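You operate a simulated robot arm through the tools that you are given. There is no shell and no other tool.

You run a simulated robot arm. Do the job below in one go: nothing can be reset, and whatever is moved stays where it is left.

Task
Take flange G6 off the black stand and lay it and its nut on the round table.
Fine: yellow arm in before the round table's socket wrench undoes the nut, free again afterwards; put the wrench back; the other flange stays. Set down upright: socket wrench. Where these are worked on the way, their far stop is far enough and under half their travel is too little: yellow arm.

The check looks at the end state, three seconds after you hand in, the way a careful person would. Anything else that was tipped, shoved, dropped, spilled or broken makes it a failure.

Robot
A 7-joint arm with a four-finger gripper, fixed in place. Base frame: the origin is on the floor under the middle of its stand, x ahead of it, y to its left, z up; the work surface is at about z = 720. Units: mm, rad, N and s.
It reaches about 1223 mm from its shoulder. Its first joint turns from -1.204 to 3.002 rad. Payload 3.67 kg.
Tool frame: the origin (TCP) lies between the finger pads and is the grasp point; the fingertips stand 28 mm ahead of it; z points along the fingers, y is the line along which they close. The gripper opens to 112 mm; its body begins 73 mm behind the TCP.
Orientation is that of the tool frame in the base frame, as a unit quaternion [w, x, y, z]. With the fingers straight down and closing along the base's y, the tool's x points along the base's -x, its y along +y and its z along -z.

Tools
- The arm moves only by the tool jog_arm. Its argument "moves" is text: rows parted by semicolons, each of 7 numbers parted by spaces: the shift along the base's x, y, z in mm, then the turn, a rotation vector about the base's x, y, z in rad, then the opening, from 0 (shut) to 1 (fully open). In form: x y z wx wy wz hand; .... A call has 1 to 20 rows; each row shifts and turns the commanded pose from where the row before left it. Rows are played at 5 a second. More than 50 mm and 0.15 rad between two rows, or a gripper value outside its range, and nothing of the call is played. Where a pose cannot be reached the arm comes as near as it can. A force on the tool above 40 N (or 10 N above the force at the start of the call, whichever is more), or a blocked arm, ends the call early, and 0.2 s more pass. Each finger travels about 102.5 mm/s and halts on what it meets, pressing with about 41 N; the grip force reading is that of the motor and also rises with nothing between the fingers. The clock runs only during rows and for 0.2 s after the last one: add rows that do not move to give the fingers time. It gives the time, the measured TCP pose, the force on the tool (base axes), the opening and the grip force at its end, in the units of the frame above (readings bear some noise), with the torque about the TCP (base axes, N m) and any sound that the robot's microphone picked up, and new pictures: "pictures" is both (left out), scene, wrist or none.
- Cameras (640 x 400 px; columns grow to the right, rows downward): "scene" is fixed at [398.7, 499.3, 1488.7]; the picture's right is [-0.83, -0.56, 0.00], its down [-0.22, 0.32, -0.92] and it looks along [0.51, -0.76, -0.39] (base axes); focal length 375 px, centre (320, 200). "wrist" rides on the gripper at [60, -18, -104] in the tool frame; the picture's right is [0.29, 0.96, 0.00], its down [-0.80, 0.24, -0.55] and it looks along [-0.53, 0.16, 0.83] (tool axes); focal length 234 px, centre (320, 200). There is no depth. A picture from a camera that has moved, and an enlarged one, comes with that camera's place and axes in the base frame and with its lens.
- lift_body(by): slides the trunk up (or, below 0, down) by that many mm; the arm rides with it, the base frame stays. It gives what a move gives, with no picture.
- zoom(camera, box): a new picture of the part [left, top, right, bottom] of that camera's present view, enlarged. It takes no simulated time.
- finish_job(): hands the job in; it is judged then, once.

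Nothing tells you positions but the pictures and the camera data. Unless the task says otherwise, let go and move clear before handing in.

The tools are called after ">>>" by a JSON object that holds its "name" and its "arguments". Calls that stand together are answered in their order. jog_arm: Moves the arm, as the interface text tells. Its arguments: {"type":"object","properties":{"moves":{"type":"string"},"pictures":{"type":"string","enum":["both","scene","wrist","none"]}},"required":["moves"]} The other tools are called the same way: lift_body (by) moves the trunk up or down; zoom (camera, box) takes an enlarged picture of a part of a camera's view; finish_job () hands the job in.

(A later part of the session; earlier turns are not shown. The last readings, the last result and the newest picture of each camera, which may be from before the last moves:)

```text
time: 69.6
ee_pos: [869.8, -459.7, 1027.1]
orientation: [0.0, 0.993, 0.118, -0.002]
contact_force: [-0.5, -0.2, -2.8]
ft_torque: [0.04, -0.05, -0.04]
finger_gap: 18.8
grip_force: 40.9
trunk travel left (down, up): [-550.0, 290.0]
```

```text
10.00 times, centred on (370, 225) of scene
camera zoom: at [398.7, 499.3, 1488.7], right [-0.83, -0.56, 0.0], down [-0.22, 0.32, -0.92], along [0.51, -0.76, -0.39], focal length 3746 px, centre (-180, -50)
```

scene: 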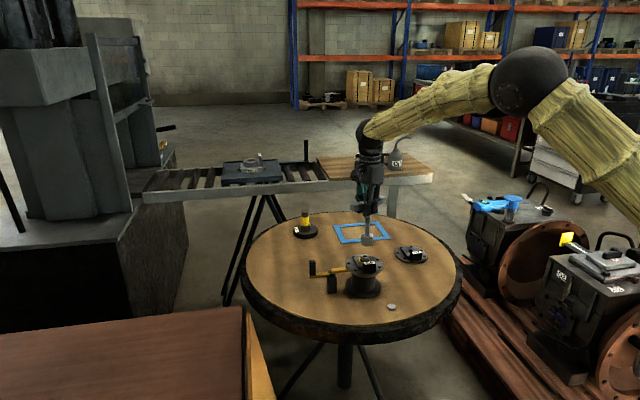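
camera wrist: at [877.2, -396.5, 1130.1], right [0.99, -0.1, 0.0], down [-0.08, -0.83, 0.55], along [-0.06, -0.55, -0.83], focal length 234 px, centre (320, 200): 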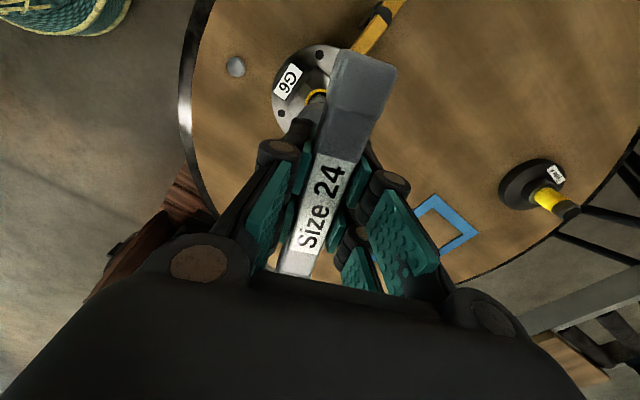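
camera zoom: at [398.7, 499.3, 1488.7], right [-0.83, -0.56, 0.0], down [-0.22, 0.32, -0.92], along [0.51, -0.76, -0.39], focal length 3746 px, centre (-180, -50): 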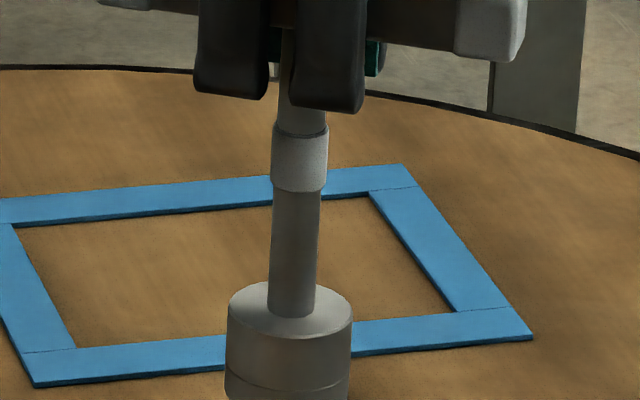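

From two angles the socket axis lies at about (-5.6, -1.3) mm in the tool frame. I shift the wrench so its socket sits over the nut, and lower toward it.

>>> {"name": "jog_arm", "arguments": {"moves": "5.4 0.1 0 0 0 0 0; 0 0 -20 0 0 0 0; 0 0 -15 0 0 0 0; 0 0 -7 0 0 0 0; 0 0 0 0 0 0 0", "pictures": "none"}}

>>> {"name": "zoom", "arguments": {"camera": "scene", "box": [345, 235, 395, 275]}}

```text
time: 70.8
ee_pos: [875.4, -459.5, 985.1]
orientation: [-0.001, 0.993, 0.119, -0.002]
contact_force: [-1.2, -1.6, -2.7]
ft_torque: [0.0, -0.03, 0.0]
finger_gap: 18.7
grip_force: 41.3
trunk travel left (down, up): [-550.0, 290.0]
```

```text
10.00 times, centred on (370, 255) of scene
camera zoom: at [398.7, 499.3, 1488.7], right [-0.83, -0.56, 0.0], down [-0.22, 0.32, -0.92], along [0.51, -0.76, -0.39], focal length 3746 px, centre (-180, -350)
```

zoom: 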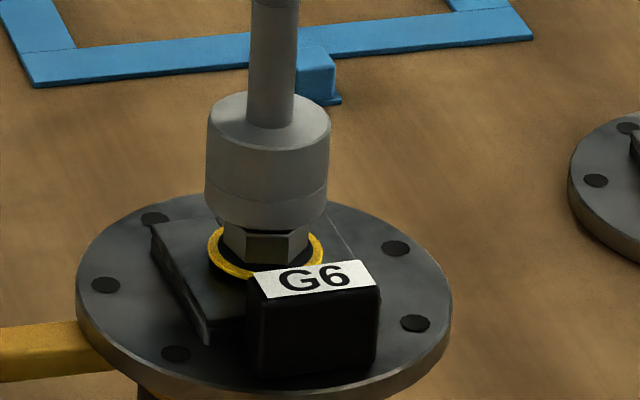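

Aligned over the nut. Lowering in 2 mm steps.

>>> {"name": "jog_arm", "arguments": {"moves": "0 0 -2 0 0 0 0; 0 0 -2 0 0 0 0; 0 0 -2 0 0 0 0; 0 0 -2 0 0 0 0; 0 0 -2 0 0 0 0; 0 0 -1 0 0 0 0; 0 0 0 0 0 0 0", "pictures": "none"}}

>>> {"name": "zoom", "arguments": {"camera": "scene", "box": [345, 235, 395, 275]}}

```text
time: 72.4
ee_pos: [875.0, -460.7, 974.1]
orientation: [-0.001, 0.993, 0.12, -0.002]
contact_force: [0.5, -0.2, -3.1]
ft_torque: [-0.05, 0.0, 0.0]
finger_gap: 18.6
grip_force: 41.3
trunk travel left (down, up): [-550.0, 290.0]
```

```text
10.00 times, centred on (370, 255) of scene
camera zoom: at [398.7, 499.3, 1488.7], right [-0.83, -0.56, 0.0], down [-0.22, 0.32, -0.92], along [0.51, -0.76, -0.39], focal length 3746 px, centre (-180, -350)
```

zoom: 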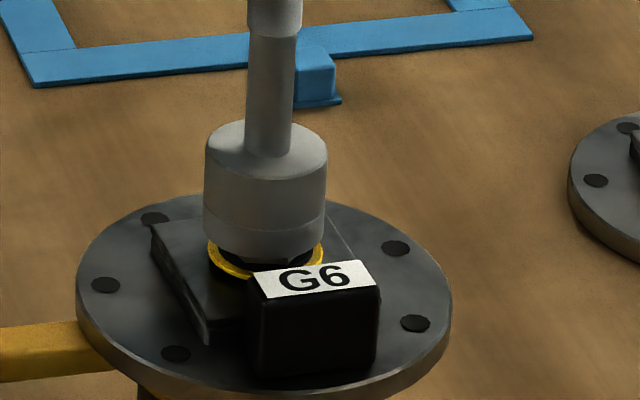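

>>> {"name": "jog_arm", "arguments": {"moves": "0 0 -1.5 0 0 0 0; 0 0 -1.5 0 0 0 0; 0 0 -1 0 0 0 0; 0 0 -1 0 0 0 0; 0 0 0 0 0 0 0", "pictures": "none"}}

>>> {"name": "zoom", "arguments": {"camera": "scene", "box": [345, 235, 395, 275]}}

```text
time: 73.6
ee_pos: [875.5, -460.2, 968.1]
orientation: [0.0, 0.993, 0.119, -0.002]
contact_force: [-0.8, -0.9, -3.5]
ft_torque: [0.01, 0.04, 0.02]
finger_gap: 18.3
grip_force: 41.3
trunk travel left (down, up): [-550.0, 290.0]
```

```text
10.00 times, centred on (370, 255) of scene
camera zoom: at [398.7, 499.3, 1488.7], right [-0.83, -0.56, 0.0], down [-0.22, 0.32, -0.92], along [0.51, -0.76, -0.39], focal length 3746 px, centre (-180, -350)
```

zoom: 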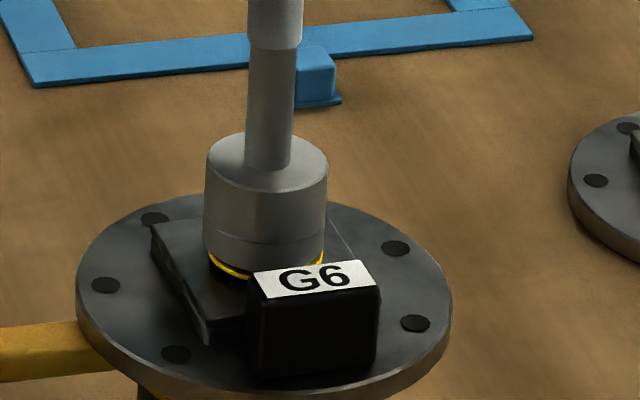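

The socket is about 10 mm over the nut with no load. I now turn counter-clockwise about the socket axis, compensating the TCP offset on the way.

>>> {"name": "jog_arm", "arguments": {"moves": "-0.07 0.8 0 0 0 0.14 0; -0.18 0.79 0 0 0 0.14 0; -0.28 0.75 0 0 0 0.14 0; -0.39 0.71 0 0 0 0.14 0; -0.48 0.65 0 0 0 0.14 0; -0.57 0.57 0 0 0 0.14 0; -0.64 0.49 0 0 0 0.14 0; -0.7 0.39 0 0 0 0.14 0; 0 0 0 0 0 0 0", "pictures": "none"}}

>>> {"name": "zoom", "arguments": {"camera": "scene", "box": [345, 235, 395, 275]}}

```text
time: 75.6
ee_pos: [871.5, -455.0, 968.5]
orientation: [-0.001, 0.777, 0.63, -0.002]
contact_force: [-0.6, -0.4, -2.2]
ft_torque: [-0.05, 0.05, 0.02]
finger_gap: 18.8
grip_force: 40.5
trunk travel left (down, up): [-550.0, 290.0]
```

```text
10.00 times, centred on (370, 255) of scene
camera zoom: at [398.7, 499.3, 1488.7], right [-0.83, -0.56, 0.0], down [-0.22, 0.32, -0.92], along [0.51, -0.76, -0.39], focal length 3746 px, centre (-180, -350)
```

zoom: 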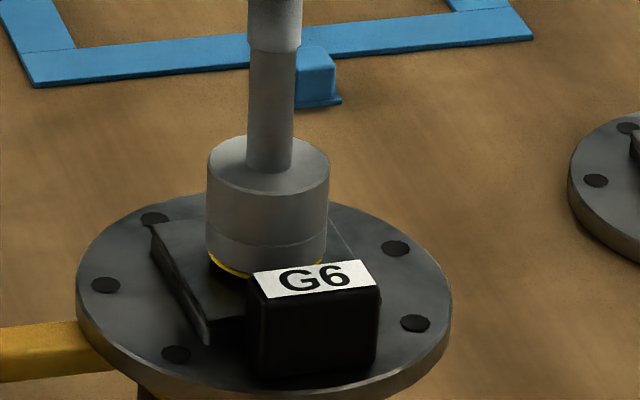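

>>> {"name": "jog_arm", "arguments": {"moves": "-0.75 0.29 0 0 0 0.14 0; -0.78 0.18 0 0 0 0.14 0; -0.8 0.07 0 0 0 0.14 0; -0.8 -0.04 0 0 0 0.14 0; -0.79 -0.15 0 0 0 0.14 0; -0.76 -0.26 0 0 0 0.14 0; -0.72 -0.36 0 0 0 0.14 0; -0.66 -0.46 0 0 0 0.14 0; -0.59 -0.55 0 0 0 0.14 0; -0.51 -0.63 0 0 0 0.14 0; -0.41 -0.69 0 0 0 0.14 0; -0.31 -0.74 0 0 0 0.14 0; 0 0 0 0 0 0 0", "pictures": "none"}}

>>> {"name": "zoom", "arguments": {"camera": "scene", "box": [345, 235, 395, 275]}}

```text
time: 78.4
ee_pos: [863.5, -456.7, 970.8]
orientation: [0.002, 0.051, 0.999, 0.0]
contact_force: [8.3, -3.1, 17.0]
ft_torque: [-0.25, -1.11, -0.03]
finger_gap: 18.5
grip_force: 40.7
trunk travel left (down, up): [-550.0, 290.0]
```

```text
10.00 times, centred on (370, 255) of scene
camera zoom: at [398.7, 499.3, 1488.7], right [-0.83, -0.56, 0.0], down [-0.22, 0.32, -0.92], along [0.51, -0.76, -0.39], focal length 3746 px, centre (-180, -350)
```

zoom: 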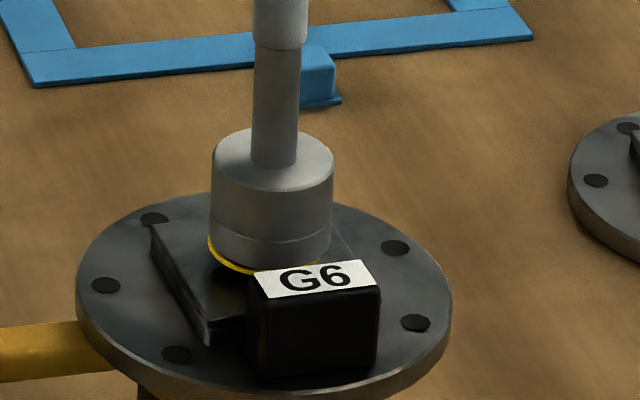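

The nut is now pushing the wrench upward (17 N): it is climbing. I raise along with it and keep turning.

>>> {"name": "jog_arm", "arguments": {"moves": "0.8 -0.3 3 0 0 0 0; -0.21 -0.78 0.15 0 0 0.14 0; -0.1 -0.8 0.15 0 0 0.14 0; 0.02 -0.8 0.15 0 0 0.14 0; 0.13 -0.79 0.15 0 0 0.14 0; 0.24 -0.77 0.15 0 0 0.14 0; 0.34 -0.73 0.15 0 0 0.14 0; 0.44 -0.68 0.15 0 0 0.14 0; 0.53 -0.61 0.15 0 0 0.14 0; 0.61 -0.53 0.15 0 0 0.14 0; 0.68 -0.43 0.15 0 0 0.14 0; 0.73 -0.34 0.15 0 0 0.14 0; 0 0 0 0 0 0 0", "pictures": "none"}}

>>> {"name": "zoom", "arguments": {"camera": "scene", "box": [345, 235, 395, 275]}}

```text
time: 81.2
ee_pos: [868.0, -465.3, 973.5]
orientation: [0.002, -0.659, 0.752, 0.001]
contact_force: [0.2, -1.1, -0.4]
ft_torque: [-0.02, -0.05, 0.02]
finger_gap: 18.4
grip_force: 40.9
trunk travel left (down, up): [-550.0, 290.0]
```

```text
10.00 times, centred on (370, 255) of scene
camera zoom: at [398.7, 499.3, 1488.7], right [-0.83, -0.56, 0.0], down [-0.22, 0.32, -0.92], along [0.51, -0.76, -0.39], focal length 3746 px, centre (-180, -350)
```

zoom: 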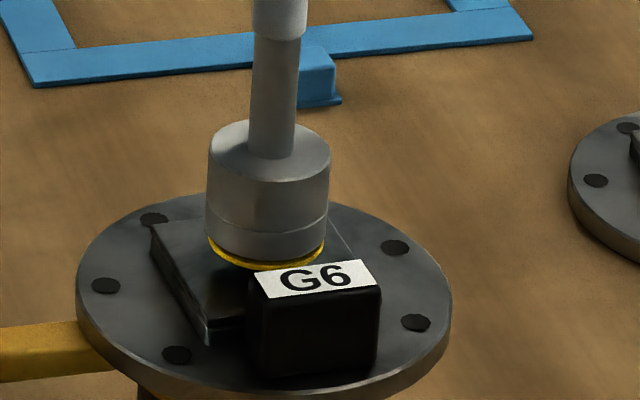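

>>> {"name": "jog_arm", "arguments": {"moves": "0.77 -0.23 0.15 0 0 0.14 0; 0.8 -0.12 0.15 0 0 0.14 0; 0.8 -0.01 0.15 0 0 0.14 0; 0.8 0.1 0.15 0 0 0.14 0; 0.78 0.21 0.15 0 0 0.14 0; 0.74 0.32 0.15 0 0 0.14 0; 0.68 0.42 0.15 0 0 0.14 0; 0.62 0.51 0.15 0 0 0.14 0; 0.54 0.59 0.15 0 0 0.14 0; 0.46 0.66 0.15 0 0 0.14 0; 0.36 0.72 0.15 0 0 0.14 0; 0 0 0 0 0 0 0", "pictures": "none"}}

>>> {"name": "zoom", "arguments": {"camera": "scene", "box": [345, 235, 395, 275]}}

```text
time: 83.8
ee_pos: [874.9, -462.4, 975.2]
orientation: [-0.001, 0.997, -0.082, -0.001]
contact_force: [2.7, -0.1, 7.8]
ft_torque: [-0.14, -0.33, -0.01]
finger_gap: 18.8
grip_force: 41.4
trunk travel left (down, up): [-550.0, 290.0]
```

```text
10.00 times, centred on (370, 255) of scene
camera zoom: at [398.7, 499.3, 1488.7], right [-0.83, -0.56, 0.0], down [-0.22, 0.32, -0.92], along [0.51, -0.76, -0.39], focal length 3746 px, centre (-180, -350)
```

zoom: 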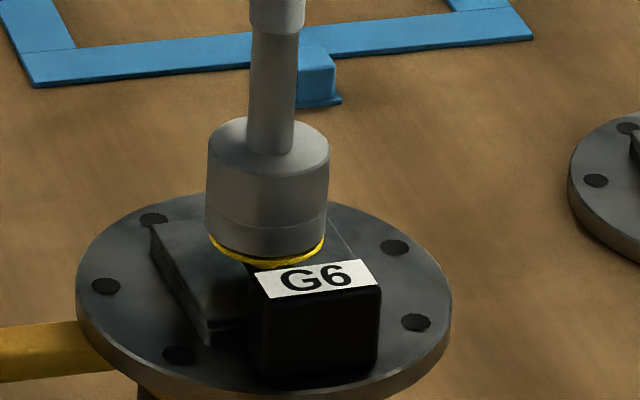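

Turned nearly a full revolution more; the nut keeps climbing. I lift the wrench off to look.

>>> {"name": "jog_arm", "arguments": {"moves": "0 0 5 0 0 0 0; 0 0 10 0 0 0 0; 0 0 15 0 0 0 0; 0 0 15 0 0 0 0; 0 0 0 0 0 0 0", "pictures": "wrist"}}

>>> {"name": "zoom", "arguments": {"camera": "scene", "box": [345, 235, 395, 275]}}

```text
time: 85.0
ee_pos: [874.1, -462.9, 1019.9]
orientation: [-0.001, 0.997, -0.082, -0.002]
contact_force: [0.5, 0.1, -3.6]
ft_torque: [-0.02, 0.0, -0.02]
finger_gap: 18.8
grip_force: 40.9
trunk travel left (down, up): [-550.0, 290.0]
camera wrist: at [938.6, -453.9, 1122.2], right [0.13, -0.99, 0.0], down [-0.82, -0.11, 0.56], along [-0.55, -0.07, -0.83], focal length 234 px, centre (320, 200)
```

wrist: 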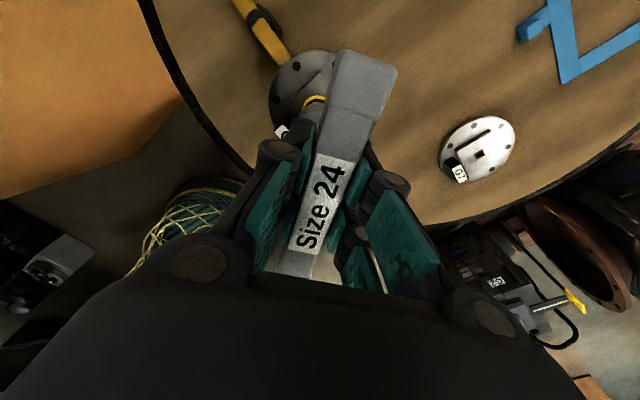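

```text
10.00 times, centred on (370, 255) of scene
camera zoom: at [398.7, 499.3, 1488.7], right [-0.83, -0.56, 0.0], down [-0.22, 0.32, -0.92], along [0.51, -0.76, -0.39], focal length 3746 px, centre (-180, -350)
```

zoom: 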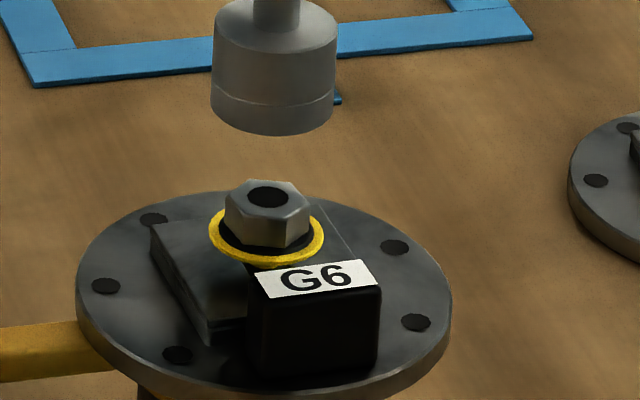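

The nut and its yellow washer ring have climbed about 6 mm more but are still on the stud, so it needs another stroke. I wind back 300° plus a touch (so the hex lines up again) in the air.

>>> {"name": "jog_arm", "arguments": {"moves": "0 0.15 0 0 0 -0.139 0; 0 0.15 0 0 0 -0.139 0; 0 0.15 0 0 0 -0.139 0; 0 0.15 0 0 0 -0.139 0; 0 0.15 0 0 0 -0.139 0; 0 0.15 0 0 0 -0.139 0; 0 0.15 0 0 0 -0.139 0; 0 0.15 0 0 0 -0.139 0; 0 0.15 0 0 0 -0.139 0; 0 0.15 0 0 0 -0.139 0; 0 0.15 0 0 0 -0.139 0; 0 0.15 0 0 0 -0.139 0; 0 0.15 0 0 0 -0.139 0; 0 0.15 0 0 0 -0.139 0; 0 0.15 0 0 0 -0.139 0; 0 0.15 0 0 0 -0.139 0; 0 0.15 0 0 0 -0.139 0; 0 0.15 0 0 0 -0.139 0; 0 0.15 0 0 0 -0.139 0; 0 0.15 0 0 0 -0.139 0", "pictures": "none"}}

>>> {"name": "jog_arm", "arguments": {"moves": "0 0.15 0 0 0 -0.139 0; 0 0.15 0 0 0 -0.139 0; 0 0.15 0 0 0 -0.139 0; 0 0.15 0 0 0 -0.139 0; 0 0.15 0 0 0 -0.139 0; 0 0.15 0 0 0 -0.139 0; 0 0.15 0 0 0 -0.139 0; 0 0.15 0 0 0 -0.139 0; 0 0.15 0 0 0 -0.139 0; 0 0.15 0 0 0 -0.139 0; -0.1 0.15 0 0 0 -0.139 0; -0.1 0.15 0 0 0 -0.139 0; -0.1 0.15 0 0 0 -0.139 0; -0.1 0.15 0 0 0 -0.139 0; -0.1 0.1 0 0 0 -0.139 0; -0.1 0.1 0 0 0 -0.139 0; 0 0 0 0 0 -0.139 0; 0 0 0 0 0 -0.139 0; 0 0 0 0 0 0 0", "pictures": "none"}}

>>> {"name": "zoom", "arguments": {"camera": "scene", "box": [345, 235, 395, 275]}}

```text
time: 89.2
ee_pos: [876.4, -460.1, 1018.1]
orientation: [0.001, -0.098, 0.995, -0.001]
contact_force: [-0.6, 0.3, -3.6]
ft_torque: [-0.01, 0.02, -0.03]
finger_gap: 18.7
grip_force: 41.3
trunk travel left (down, up): [-550.0, 290.0]
```

```text
time: 93.2
ee_pos: [876.1, -458.3, 1019.5]
orientation: [-0.001, 0.914, 0.406, -0.002]
contact_force: [-0.1, 0.4, -2.7]
ft_torque: [0.01, 0.0, -0.03]
finger_gap: 18.7
grip_force: 41.1
trunk travel left (down, up): [-550.0, 290.0]
```

```text
10.00 times, centred on (370, 255) of scene
camera zoom: at [398.7, 499.3, 1488.7], right [-0.83, -0.56, 0.0], down [-0.22, 0.32, -0.92], along [0.51, -0.76, -0.39], focal length 3746 px, centre (-180, -350)
```

zoom: 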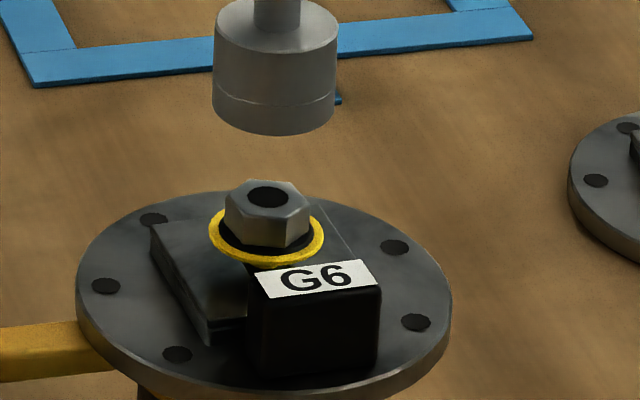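

>>> {"name": "jog_arm", "arguments": {"moves": "-0.6 0.8 -15 0 0 0 0; 0 0 -10 0 0 0 0; 0 0 -4 0 0 0 0; 0 0 0 0 0 0 0", "pictures": "none"}}

>>> {"name": "zoom", "arguments": {"camera": "scene", "box": [345, 235, 395, 275]}}

```text
time: 94.2
ee_pos: [875.0, -458.3, 988.9]
orientation: [0.0, 0.913, 0.407, -0.001]
contact_force: [0.5, 0.2, -3.6]
ft_torque: [0.02, 0.01, 0.01]
finger_gap: 18.9
grip_force: 40.9
trunk travel left (down, up): [-550.0, 290.0]
```

```text
10.00 times, centred on (370, 255) of scene
camera zoom: at [398.7, 499.3, 1488.7], right [-0.83, -0.56, 0.0], down [-0.22, 0.32, -0.92], along [0.51, -0.76, -0.39], focal length 3746 px, centre (-180, -350)
```

zoom: 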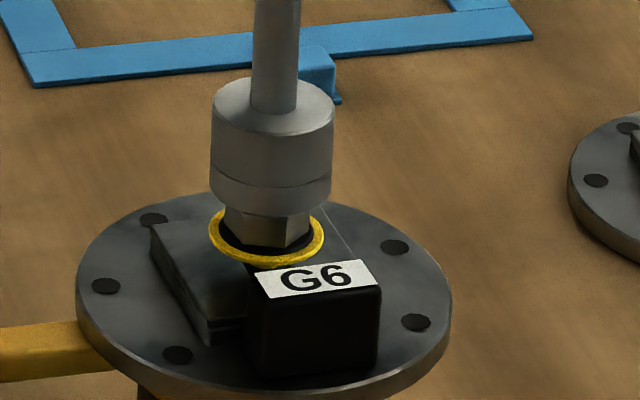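

>>> {"name": "jog_arm", "arguments": {"moves": "0.5 0.3 0 0 0 0 0; 0 0 -2 0 0 0 0; 0 0 -2 0 0 0 0; 0 0 -2 0 0 0 0; 0 0 -2 0 0 0 0; 0 0 -2 0 0 0 0; 0 0 -2 0 0 0 0; 0 0 0 0 0 0 0", "pictures": "none"}}

>>> {"name": "zoom", "arguments": {"camera": "scene", "box": [345, 235, 395, 275]}}

```text
time: 96.0
ee_pos: [874.9, -457.1, 976.6]
orientation: [-0.001, 0.913, 0.407, -0.002]
contact_force: [0.4, 0.4, -2.9]
ft_torque: [0.01, -0.01, -0.01]
finger_gap: 18.7
grip_force: 41.4
trunk travel left (down, up): [-550.0, 290.0]
```

```text
10.00 times, centred on (370, 255) of scene
camera zoom: at [398.7, 499.3, 1488.7], right [-0.83, -0.56, 0.0], down [-0.22, 0.32, -0.92], along [0.51, -0.76, -0.39], focal length 3746 px, centre (-180, -350)
```

zoom: 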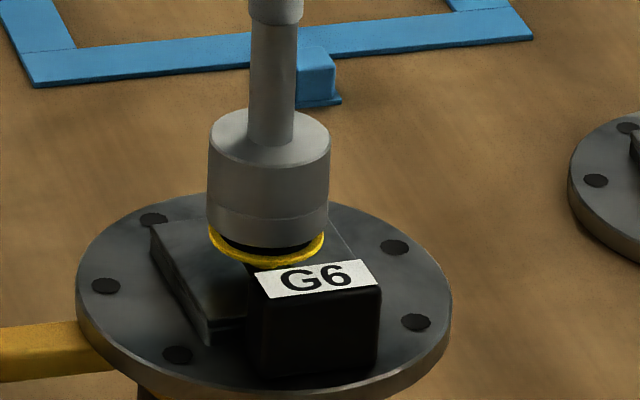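

Seated again without load. Turning counter-clockwise about the socket axis.

>>> {"name": "jog_arm", "arguments": {"moves": "-0.42 0.52 0 0 0 0.139 0; -0.49 0.46 0 0 0 0.139 0; -0.54 0.38 0 0 0 0.139 0; -0.59 0.31 0 0 0 0.139 0; -0.63 0.22 0 0 0 0.139 0; -0.65 0.13 0 0 0 0.139 0; -0.67 0.04 0 0 0 0.139 0; -0.66 -0.05 0 0 0 0.139 0; -0.65 -0.14 0 0 0 0.139 0; -0.62 -0.23 0 0 0 0.139 0; -0.59 -0.32 0.1 0 0 0.139 0; -0.54 -0.4 0.15 0 0 0.139 0; -0.48 -0.47 0.15 0 0 0.139 0; -0.41 -0.53 0.15 0 0 0.139 0; -0.33 -0.58 0.15 0 0 0.139 0; -0.25 -0.62 0.15 0 0 0.139 0; -0.16 -0.65 0.15 0 0 0.139 0; -0.07 -0.66 0.15 0 0 0.139 0; 0.03 -0.67 0.15 0 0 0.139 0; 0 0 0 0 0 0 0", "pictures": "none"}}

>>> {"name": "zoom", "arguments": {"camera": "scene", "box": [345, 235, 395, 275]}}

```text
time: 100.2
ee_pos: [866.2, -461.1, 979.3]
orientation: [0.001, -0.168, 0.986, 0.0]
contact_force: [0.9, 0.1, -3.3]
ft_torque: [-0.07, 0.02, -2.4]
finger_gap: 33.5
grip_force: 41.1
trunk travel left (down, up): [-550.0, 290.0]
```

```text
10.00 times, centred on (370, 255) of scene
camera zoom: at [398.7, 499.3, 1488.7], right [-0.83, -0.56, 0.0], down [-0.22, 0.32, -0.92], along [0.51, -0.76, -0.39], focal length 3746 px, centre (-180, -350)
```

zoom: 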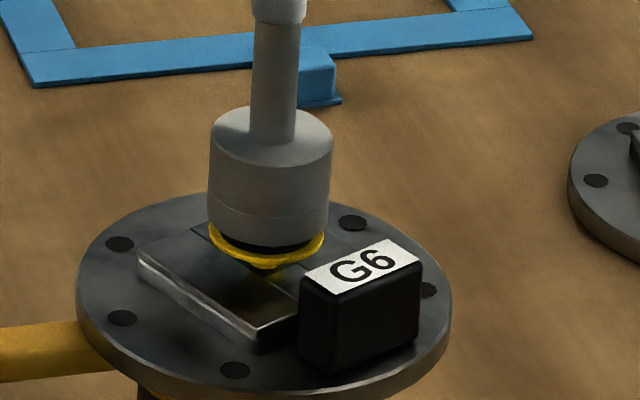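

The torque jumped to 2.4 Nm, the bar twisted in the fingers and the flange turned with the nut, so the nut has hit something. I stop and look before doing anything else.

>>> {"name": "jog_arm", "arguments": {"moves": "0 0 0 0 0 -0.1 0; 0 0 0 0 0 -0.1 0; 0 0 0 0 0 -0.1 0; 0 0 0 0 0 0 0", "pictures": "both"}}

>>> {"name": "zoom", "arguments": {"camera": "scene", "box": [305, 225, 405, 305]}}

>>> {"name": "zoom", "arguments": {"camera": "wrist", "box": [220, 40, 420, 280]}}

```text
time: 101.2
ee_pos: [865.2, -461.3, 978.4]
orientation: [0.0, -0.018, 1.0, 0.0]
contact_force: [0.4, 0.2, -2.6]
ft_torque: [-0.04, -0.01, -0.74]
finger_gap: 18.9
grip_force: 41.3
trunk travel left (down, up): [-550.0, 290.0]
camera wrist: at [807.4, -480.0, 1081.7], right [-0.32, 0.95, 0.0], down [0.79, 0.27, 0.56], along [0.53, 0.18, -0.83], focal length 234 px, centre (320, 200)
```

scene: 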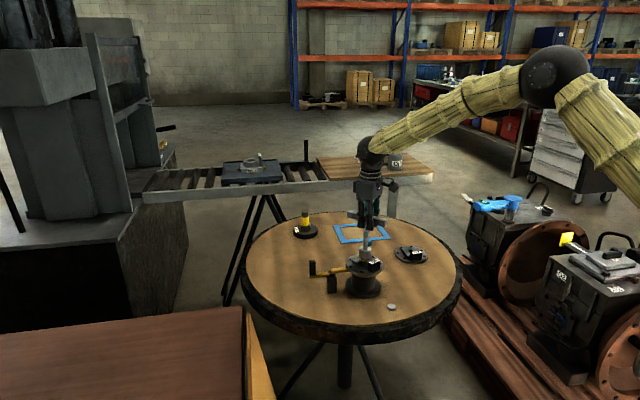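
wrist: 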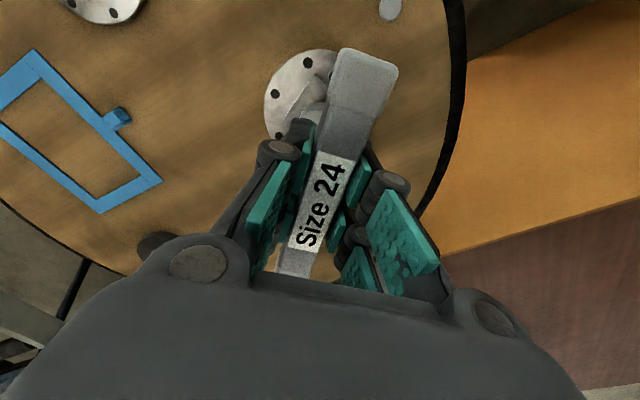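

```text
5.00 times, centred on (355, 265) of scene
camera zoom: at [398.7, 499.3, 1488.7], right [-0.83, -0.56, 0.0], down [-0.22, 0.32, -0.92], along [0.51, -0.76, -0.39], focal length 1873 px, centre (145, -125)
```

zoom: 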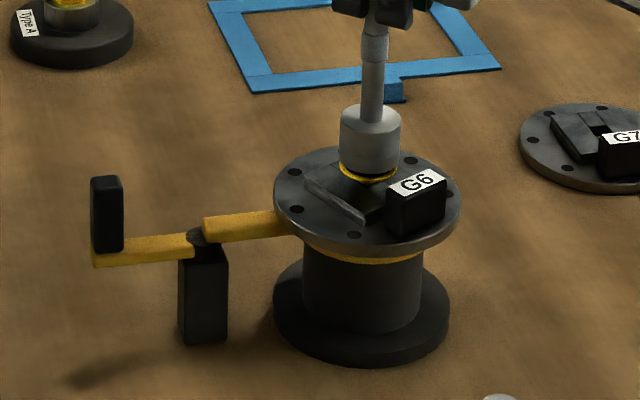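

```text
1.67 times, centred on (320, 160) of wrist
camera zoom: at [807.4, -480.0, 1081.7], right [-0.32, 0.95, 0.0], down [0.79, 0.27, 0.56], along [0.53, 0.18, -0.83], focal length 390 px, centre (320, 267)
```

zoom: 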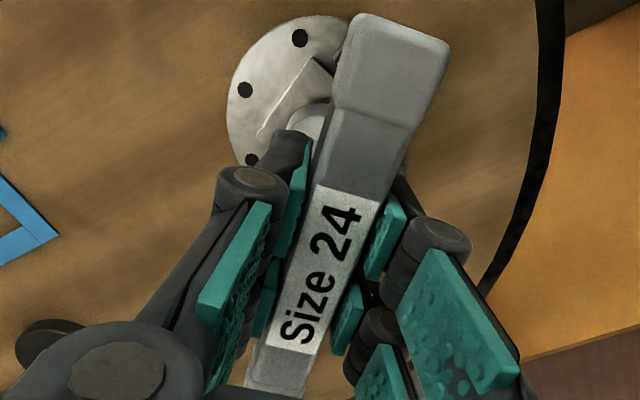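

>>> {"name": "jog_arm", "arguments": {"moves": "0 0 0 0 0 -0.05 0; 0 0 4 0 0 0 0; 0 0 8 0 0 0 0; 0 0 15 0 0 0 0; 0 0 15 0 0 0 0; 0 0 0 0 0 0 0", "pictures": "wrist"}}

>>> {"name": "zoom", "arguments": {"camera": "scene", "box": [345, 235, 395, 275]}}

>>> {"name": "zoom", "arguments": {"camera": "scene", "box": [305, 240, 405, 320]}}

```text
time: 102.6
ee_pos: [865.9, -461.8, 1021.1]
orientation: [0.001, 0.006, 1.0, 0.0]
contact_force: [0.0, 0.7, -3.3]
ft_torque: [0.01, 0.01, 0.01]
finger_gap: 18.5
grip_force: 41.1
trunk travel left (down, up): [-550.0, 290.0]
camera wrist: at [806.8, -477.4, 1123.9], right [-0.28, 0.96, 0.0], down [0.8, 0.23, 0.56], along [0.53, 0.15, -0.83], focal length 234 px, centre (320, 200)
```

wrist: 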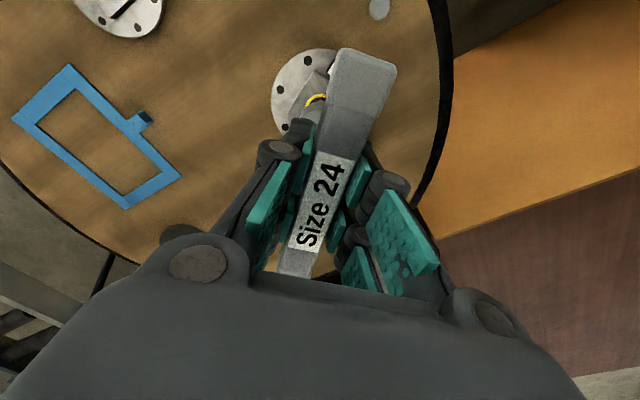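

```text
10.00 times, centred on (370, 255) of scene
camera zoom: at [398.7, 499.3, 1488.7], right [-0.83, -0.56, 0.0], down [-0.22, 0.32, -0.92], along [0.51, -0.76, -0.39], focal length 3746 px, centre (-180, -350)
```

zoom: 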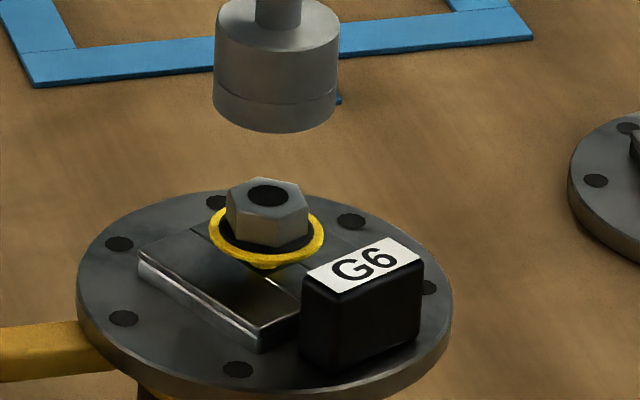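

```text
5.00 times, centred on (355, 280) of scene
camera zoom: at [398.7, 499.3, 1488.7], right [-0.83, -0.56, 0.0], down [-0.22, 0.32, -0.92], along [0.51, -0.76, -0.39], focal length 1873 px, centre (145, -200)
```

zoom: 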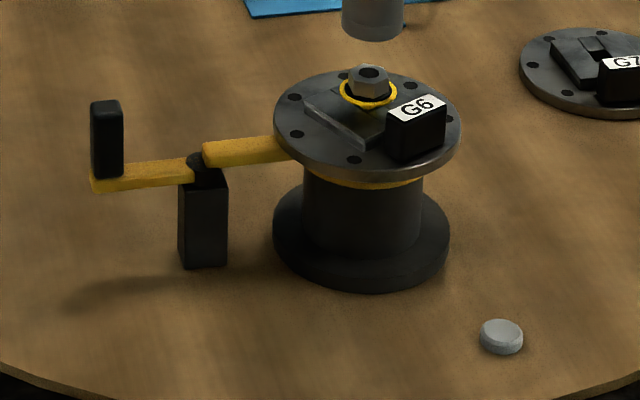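

The nut has climbed to its limit with a clear gap under it. I carry the wrench back over its plug, then test the nut with the fingers.

>>> {"name": "jog_arm", "arguments": {"moves": "-20.3 8.3 0 0 0 -0.129 0; -20.3 8.3 0 0 0 -0.129 0; -20.3 8.3 0 0 0 -0.129 0; -20.3 8.3 0 0 0 -0.129 0; -20.4 8.3 0 0 0 -0.128 0; -20.4 8.3 0 0 0 -0.128 0; 0 0 0 0 0 0 0", "pictures": "both"}}

>>> {"name": "zoom", "arguments": {"camera": "scene", "box": [375, 240, 415, 272]}}

>>> {"name": "zoom", "arguments": {"camera": "wrist", "box": [260, 40, 420, 160]}}

```text
time: 104.2
ee_pos: [743.2, -411.7, 1021.1]
orientation: [0.001, 0.383, 0.924, -0.002]
contact_force: [-0.1, 0.2, -3.3]
ft_torque: [0.03, 0.05, -0.01]
finger_gap: 18.7
grip_force: 40.5
trunk travel left (down, up): [-550.0, 290.0]
camera wrist: at [689.5, -381.1, 1123.6], right [0.47, 0.88, 0.0], down [0.73, -0.39, 0.55], along [0.49, -0.26, -0.83], focal length 234 px, centre (320, 200)
```

scene: 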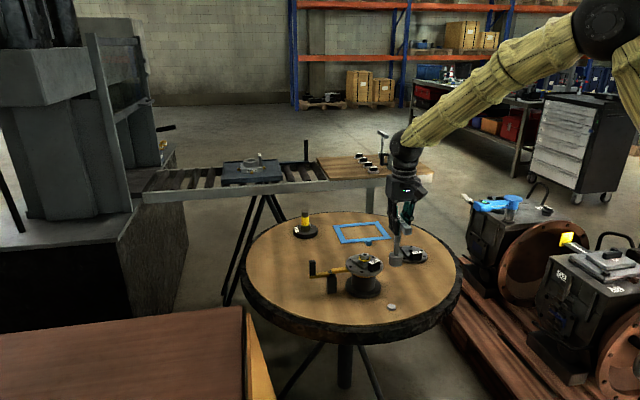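
wrist: 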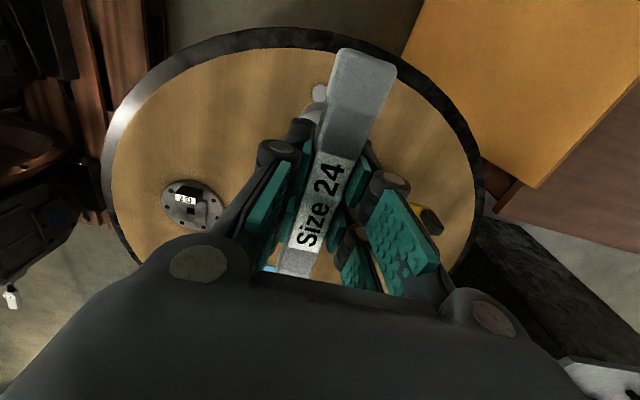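

```text
12.50 times, centred on (395, 256) of scene
camera zoom: at [398.7, 499.3, 1488.7], right [-0.83, -0.56, 0.0], down [-0.22, 0.32, -0.92], along [0.51, -0.76, -0.39], focal length 4683 px, centre (-618, -500)
```

zoom: 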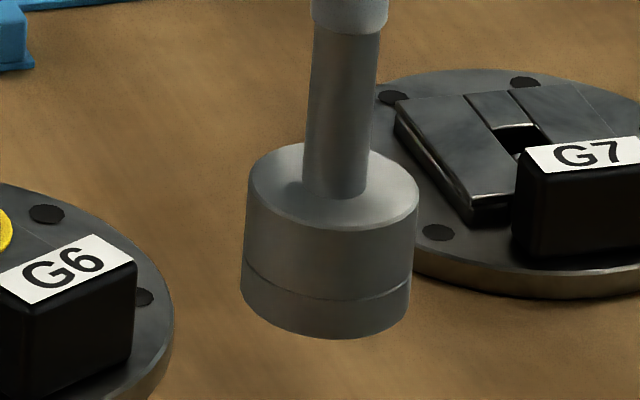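

```text
3.33 times, centred on (340, 100) of wrist
camera zoom: at [689.5, -381.1, 1123.6], right [0.47, 0.88, 0.0], down [0.73, -0.39, 0.55], along [0.49, -0.26, -0.83], focal length 781 px, centre (253, 533)
```

zoom: 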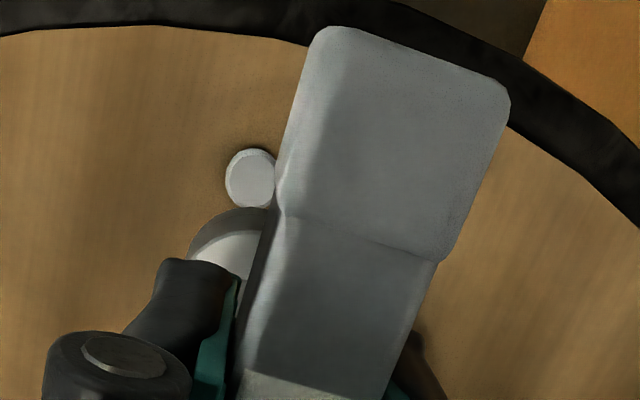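

>>> {"name": "jog_arm", "arguments": {"moves": "0 0 -35 0 0 0 0; 0 0 -40 0 0 0 0; 0 0 -40 0 0 0 0; 0 0 -25 0 0 0 0; 0 0 -8 0 0 0 0; 0 0 0 0 0 0 0", "pictures": "none"}}

>>> {"name": "zoom", "arguments": {"camera": "scene", "box": [370, 275, 420, 315]}}

```text
time: 105.6
ee_pos: [742.5, -411.2, 874.8]
orientation: [0.0, 0.382, 0.924, -0.001]
contact_force: [1.2, 0.1, -3.4]
ft_torque: [-0.01, 0.02, -0.01]
finger_gap: 18.6
grip_force: 41.1
trunk travel left (down, up): [-550.0, 290.0]
```

```text
10.00 times, centred on (395, 295) of scene
camera zoom: at [398.7, 499.3, 1488.7], right [-0.83, -0.56, 0.0], down [-0.22, 0.32, -0.92], along [0.51, -0.76, -0.39], focal length 3746 px, centre (-430, -750)
```

zoom: 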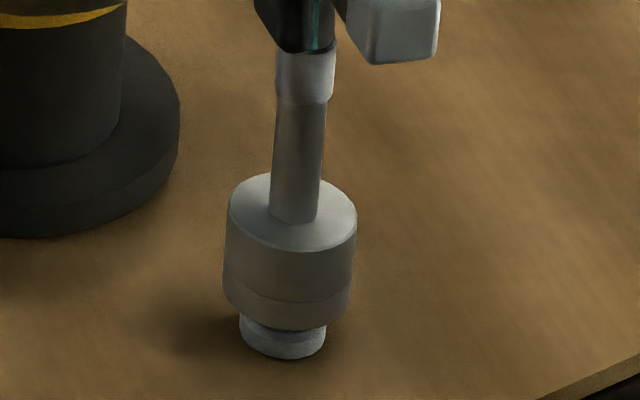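

>>> {"name": "jog_arm", "arguments": {"moves": "0.6 -0.8 0 0 0 0 0; 0 0 -3 0 0 0 0; 0 0 -3 0 0 0 0; 0 0 -3 0 0 0 0; 0 0 -2 0 0 0 0; 0 0 -2 0 0 0 0; 0 0 0 0 0 0 0", "pictures": "none"}}

>>> {"name": "zoom", "arguments": {"camera": "scene", "box": [370, 275, 420, 315]}}

```text
time: 107.2
ee_pos: [744.0, -411.8, 860.4]
orientation: [-0.001, 0.383, 0.924, -0.001]
contact_force: [0.2, -1.8, -3.4]
ft_torque: [0.0, 0.0, -0.01]
finger_gap: 18.8
grip_force: 40.7
trunk travel left (down, up): [-550.0, 290.0]
```

```text
10.00 times, centred on (395, 295) of scene
camera zoom: at [398.7, 499.3, 1488.7], right [-0.83, -0.56, 0.0], down [-0.22, 0.32, -0.92], along [0.51, -0.76, -0.39], focal length 3746 px, centre (-430, -750)
```

zoom: 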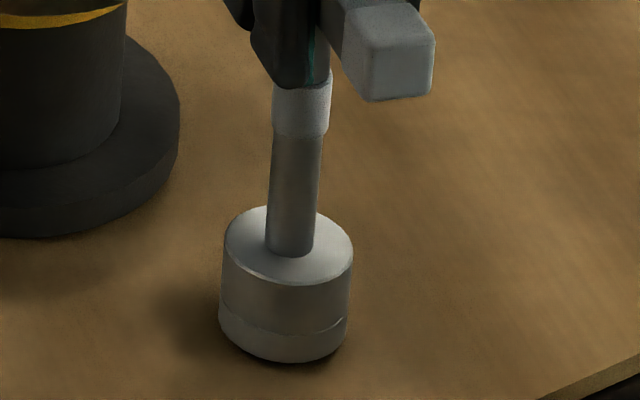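

Already over the plug with no load. The last few millimetres to the table:

>>> {"name": "jog_arm", "arguments": {"moves": "0 0 -1.5 0 0 0 0; 0 0 -1.5 0 0 0 0; 0 0 -1 0 0 0 0; 0 0 -1 0 0 0 0; 0 0 0 0 0 0 0", "pictures": "none"}}

>>> {"name": "zoom", "arguments": {"camera": "scene", "box": [370, 275, 420, 315]}}

```text
time: 108.4
ee_pos: [743.6, -410.6, 857.0]
orientation: [0.003, 0.383, 0.924, -0.001]
contact_force: [-0.6, -2.4, 16.2]
ft_torque: [-0.01, 0.1, 0.04]
finger_gap: 18.7
grip_force: 41.0
trunk travel left (down, up): [-550.0, 290.0]
```

```text
10.00 times, centred on (395, 295) of scene
camera zoom: at [398.7, 499.3, 1488.7], right [-0.83, -0.56, 0.0], down [-0.22, 0.32, -0.92], along [0.51, -0.76, -0.39], focal length 3746 px, centre (-430, -750)
```

zoom: 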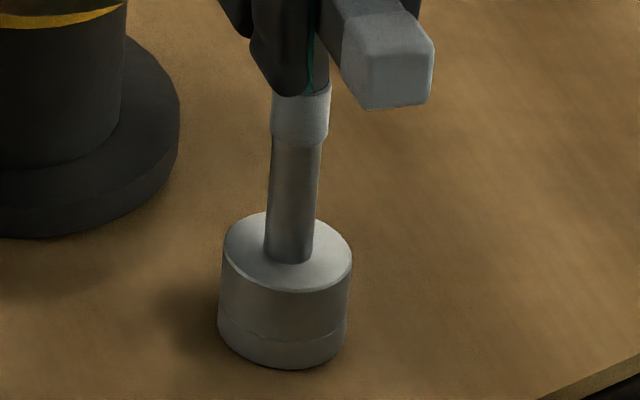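

>>> {"name": "jog_arm", "arguments": {"moves": "0 0 2.5 0 0 0 0; 0 0 0 0 0 0 0.15; 0 0 0 0 0 0 0.3; 0 0 0 0 0 0 0.6; 0 0 0 0 0 0 0.6", "pictures": "none"}}

>>> {"name": "zoom", "arguments": {"camera": "scene", "box": [370, 275, 420, 315]}}

```text
time: 109.6
ee_pos: [743.8, -412.5, 858.7]
orientation: [0.0, 0.383, 0.924, -0.002]
contact_force: [-0.2, 0.0, 0.4]
ft_torque: [0.0, 0.02, 0.01]
finger_gap: 67.3
grip_force: 0.0
trunk travel left (down, up): [-550.0, 290.0]
```

```text
10.00 times, centred on (395, 295) of scene
camera zoom: at [398.7, 499.3, 1488.7], right [-0.83, -0.56, 0.0], down [-0.22, 0.32, -0.92], along [0.51, -0.76, -0.39], focal length 3746 px, centre (-430, -750)
```

zoom: 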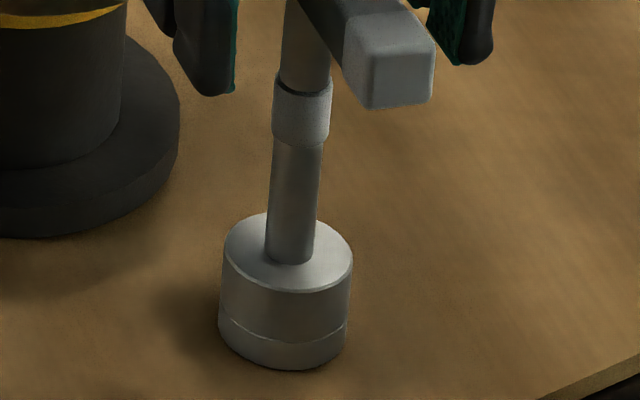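

The wrench stands upright over its plug. I rise clear and go over the nut, turning the hand so the fingers straddle the nut square to the (now rotated) G6 block.

>>> {"name": "jog_arm", "arguments": {"moves": "0 0 15 0 0 0 0.6; 0 0 30 0 0 0 0.6; 0 0 40 0 0 0 0.6; 0 0 30 0 0 0 0.6; 31.2 -12 0 0 0 0.13 0.6; 31.2 -12 0 0 0 0.13 0.6; 31.2 -12 0 0 0 0.13 0.6; 31.2 -12 0 0 0 0.13 0.6; 0 0 0 0 0 0.1 0.6; 0 0 0 0 0 0 0.6", "pictures": "both"}}

>>> {"name": "zoom", "arguments": {"camera": "wrist", "box": [220, 40, 420, 200]}}

>>> {"name": "zoom", "arguments": {"camera": "scene", "box": [345, 235, 395, 275]}}

```text
time: 111.8
ee_pos: [869.6, -459.6, 971.8]
orientation: [0.001, 0.082, 0.997, -0.001]
contact_force: [-0.3, -0.4, 0.0]
ft_torque: [0.0, 0.0, 0.01]
finger_gap: 67.2
grip_force: 0.1
trunk travel left (down, up): [-550.0, 290.0]
camera wrist: at [808.8, -466.7, 1075.3], right [-0.13, 0.99, 0.0], down [0.82, 0.11, 0.55], along [0.55, 0.07, -0.83], focal length 234 px, centre (320, 200)
```

scene: 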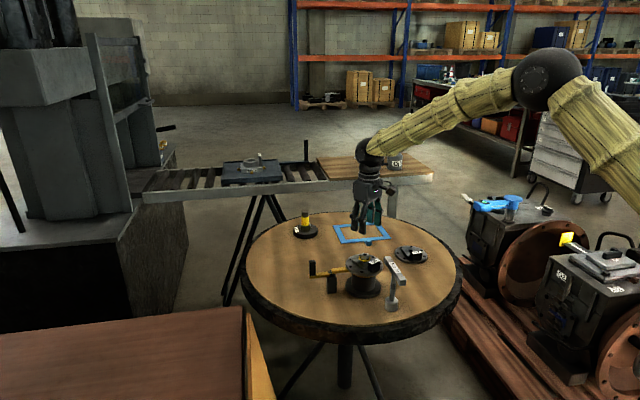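
wrist: 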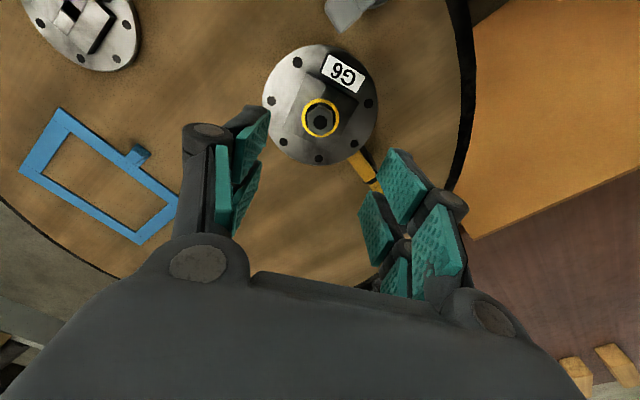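

```text
2.50 times, centred on (320, 120) of wrist
camera zoom: at [808.8, -466.7, 1075.3], right [-0.13, 0.99, 0.0], down [0.82, 0.11, 0.55], along [0.55, 0.07, -0.83], focal length 585 px, centre (320, 400)
```

zoom: 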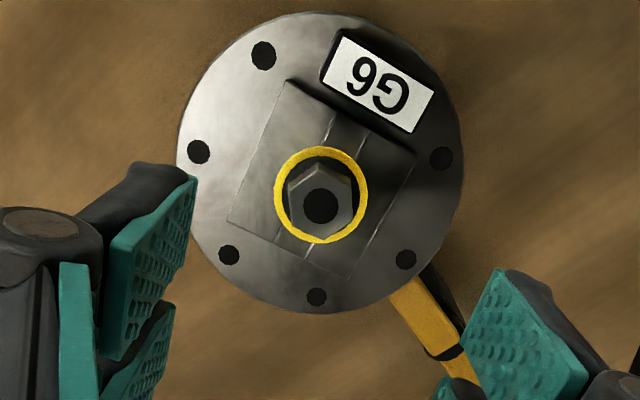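

```text
10.00 times, centred on (370, 255) of scene
camera zoom: at [398.7, 499.3, 1488.7], right [-0.83, -0.56, 0.0], down [-0.22, 0.32, -0.92], along [0.51, -0.76, -0.39], focal length 3746 px, centre (-180, -350)
```

zoom: 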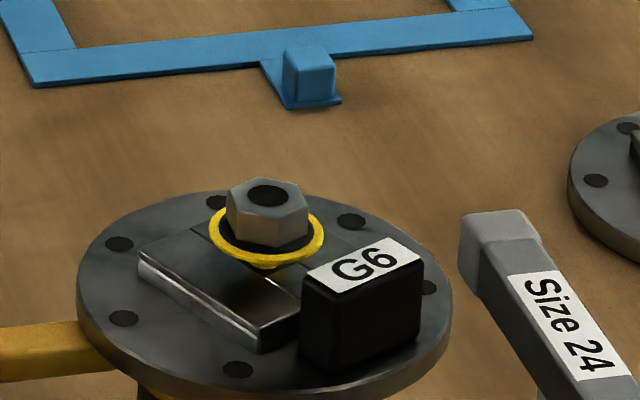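

The nut stands about 3 mm proud of the block top. I straddle it with the fingers nearly square to the block, lower around it and grip.

>>> {"name": "jog_arm", "arguments": {"moves": "0 0 -30 0 0 -0.098 0.6; 0 0 -30 0 0 0 0.6; 0 0 -30 0 0 0 0.6; 0 0 -10 0 0 0 0.6; 0 0 -5 0 0 0 0.6; 0 0 0 0 0 0 0.6", "pictures": "wrist"}}

>>> {"name": "zoom", "arguments": {"camera": "wrist", "box": [220, 80, 420, 240]}}

>>> {"name": "zoom", "arguments": {"camera": "scene", "box": [345, 235, 395, 275]}}

```text
time: 113.2
ee_pos: [869.6, -458.8, 867.3]
orientation: [0.001, 0.131, 0.991, -0.001]
contact_force: [-0.8, -0.5, 0.1]
ft_torque: [-0.04, 0.02, 0.0]
finger_gap: 67.4
grip_force: 0.0
trunk travel left (down, up): [-550.0, 290.0]
camera wrist: at [807.1, -460.6, 970.7], right [-0.03, 1.0, 0.0], down [0.83, 0.03, 0.56], along [0.56, 0.01, -0.83], focal length 234 px, centre (320, 200)
```

wrist: 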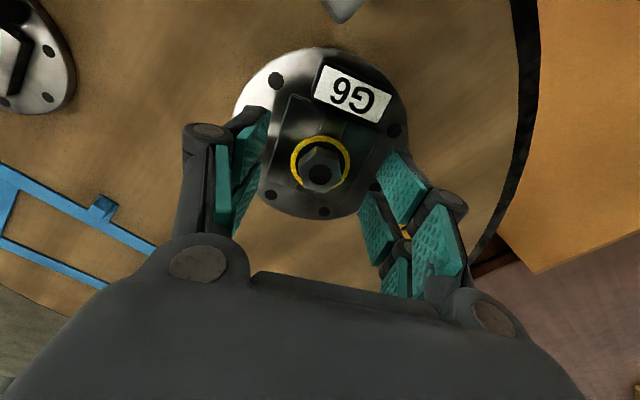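

```text
2.50 times, centred on (320, 160) of wrist
camera zoom: at [807.1, -460.6, 970.7], right [-0.03, 1.0, 0.0], down [0.83, 0.03, 0.56], along [0.56, 0.01, -0.83], focal length 585 px, centre (320, 300)
```

zoom: 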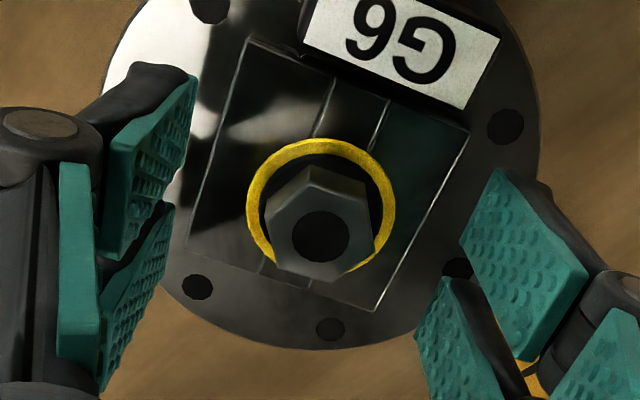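

```text
10.00 times, centred on (370, 255) of scene
camera zoom: at [398.7, 499.3, 1488.7], right [-0.83, -0.56, 0.0], down [-0.22, 0.32, -0.92], along [0.51, -0.76, -0.39], focal length 3746 px, centre (-180, -350)
```

zoom: 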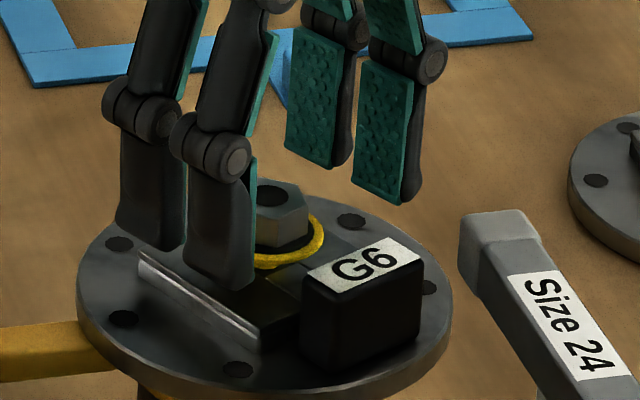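

>>> {"name": "jog_arm", "arguments": {"moves": "0.5 0.5 -1.5 0 0 0 0.6; 0 0 0 0 0 0 0.4; 0 0 0 0 0 0 0.2; 0 0 0 0 0 0 0; 0 0 0 0 0 0 0; 0 0 0 0 0 0 0", "pictures": "wrist"}}

>>> {"name": "zoom", "arguments": {"camera": "wrist", "box": [220, 80, 420, 240]}}

>>> {"name": "zoom", "arguments": {"camera": "scene", "box": [345, 235, 395, 275]}}

```text
time: 114.6
ee_pos: [869.6, -459.9, 866.3]
orientation: [0.001, 0.131, 0.991, 0.0]
contact_force: [1.1, -2.2, 1.3]
ft_torque: [-0.05, -0.04, -0.18]
finger_gap: 23.5
grip_force: 40.8
trunk travel left (down, up): [-550.0, 290.0]
camera wrist: at [807.6, -460.3, 969.3], right [-0.03, 1.0, 0.0], down [0.83, 0.03, 0.56], along [0.56, 0.01, -0.83], focal length 234 px, centre (320, 200)
```

wrist: 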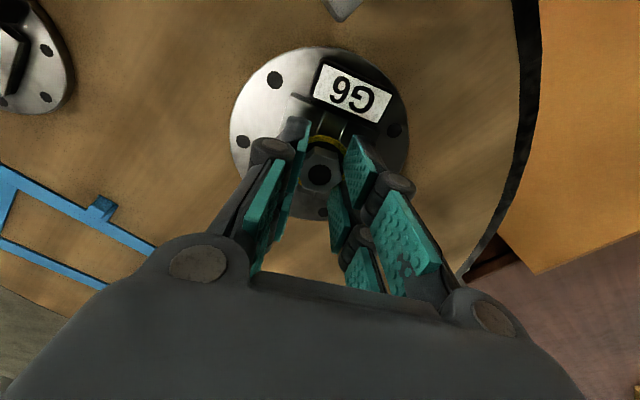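

```text
2.50 times, centred on (320, 160) of wrist
camera zoom: at [807.6, -460.3, 969.3], right [-0.03, 1.0, 0.0], down [0.83, 0.03, 0.56], along [0.56, 0.01, -0.83], focal length 585 px, centre (320, 300)
```

zoom: 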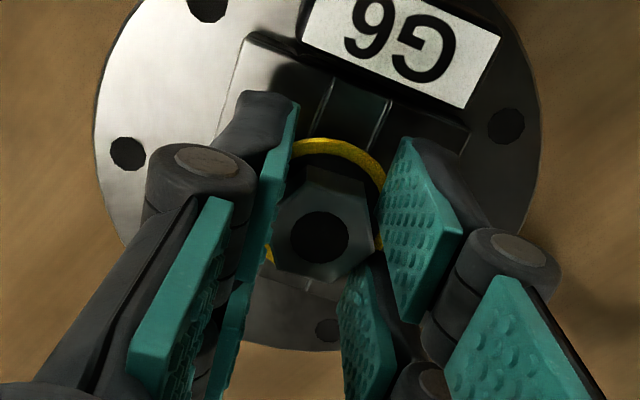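

```text
10.00 times, centred on (370, 255) of scene
camera zoom: at [398.7, 499.3, 1488.7], right [-0.83, -0.56, 0.0], down [-0.22, 0.32, -0.92], along [0.51, -0.76, -0.39], focal length 3746 px, centre (-180, -350)
```

zoom: 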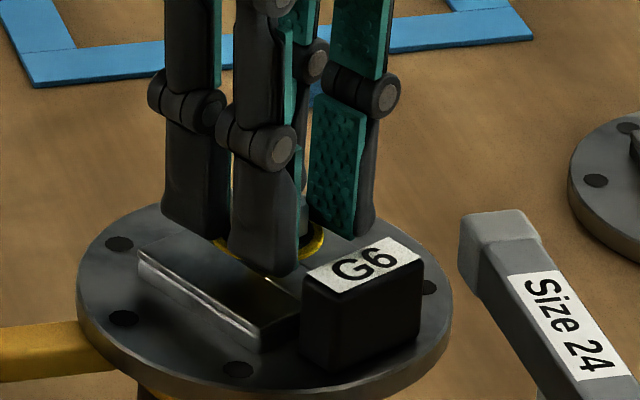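

Gripped across flats (23.5 mm). Gentle pull test:

>>> {"name": "jog_arm", "arguments": {"moves": "0 0 2 0 0 0 0; 0 0 2 0 0 0 0; 0 0 2 0 0 0 0; 0 0 0 0 0 0 0", "pictures": "wrist"}}

>>> {"name": "zoom", "arguments": {"camera": "scene", "box": [345, 235, 395, 275]}}

```text
time: 115.6
ee_pos: [869.8, -458.1, 872.1]
orientation: [0.001, 0.131, 0.991, -0.001]
contact_force: [-0.2, 0.5, -1.5]
ft_torque: [0.03, 0.0, 0.04]
finger_gap: 23.4
grip_force: 40.8
trunk travel left (down, up): [-550.0, 290.0]
camera wrist: at [807.5, -460.0, 975.2], right [-0.03, 1.0, 0.0], down [0.83, 0.03, 0.56], along [0.56, 0.01, -0.83], focal length 234 px, centre (320, 200)
```

wrist: 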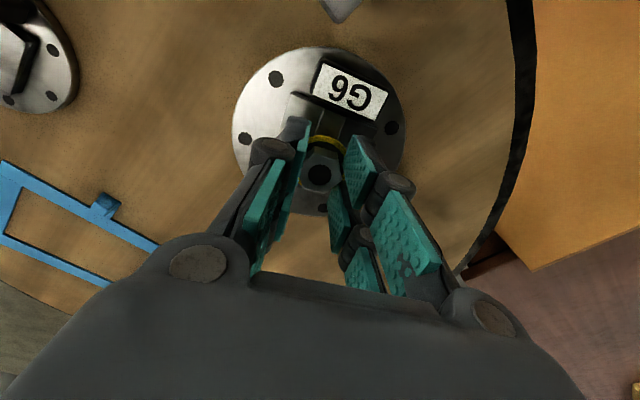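

```text
10.00 times, centred on (370, 255) of scene
camera zoom: at [398.7, 499.3, 1488.7], right [-0.83, -0.56, 0.0], down [-0.22, 0.32, -0.92], along [0.51, -0.76, -0.39], focal length 3746 px, centre (-180, -350)
```

zoom: 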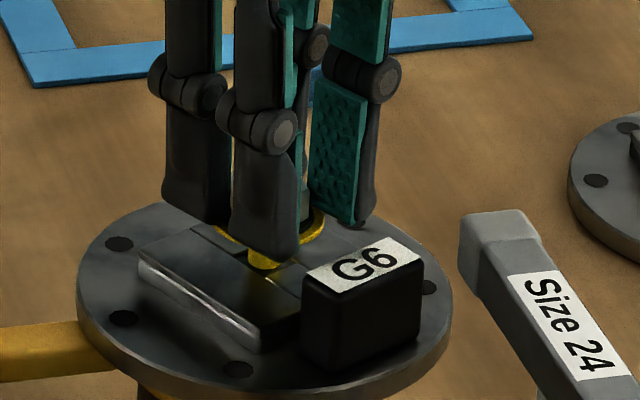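

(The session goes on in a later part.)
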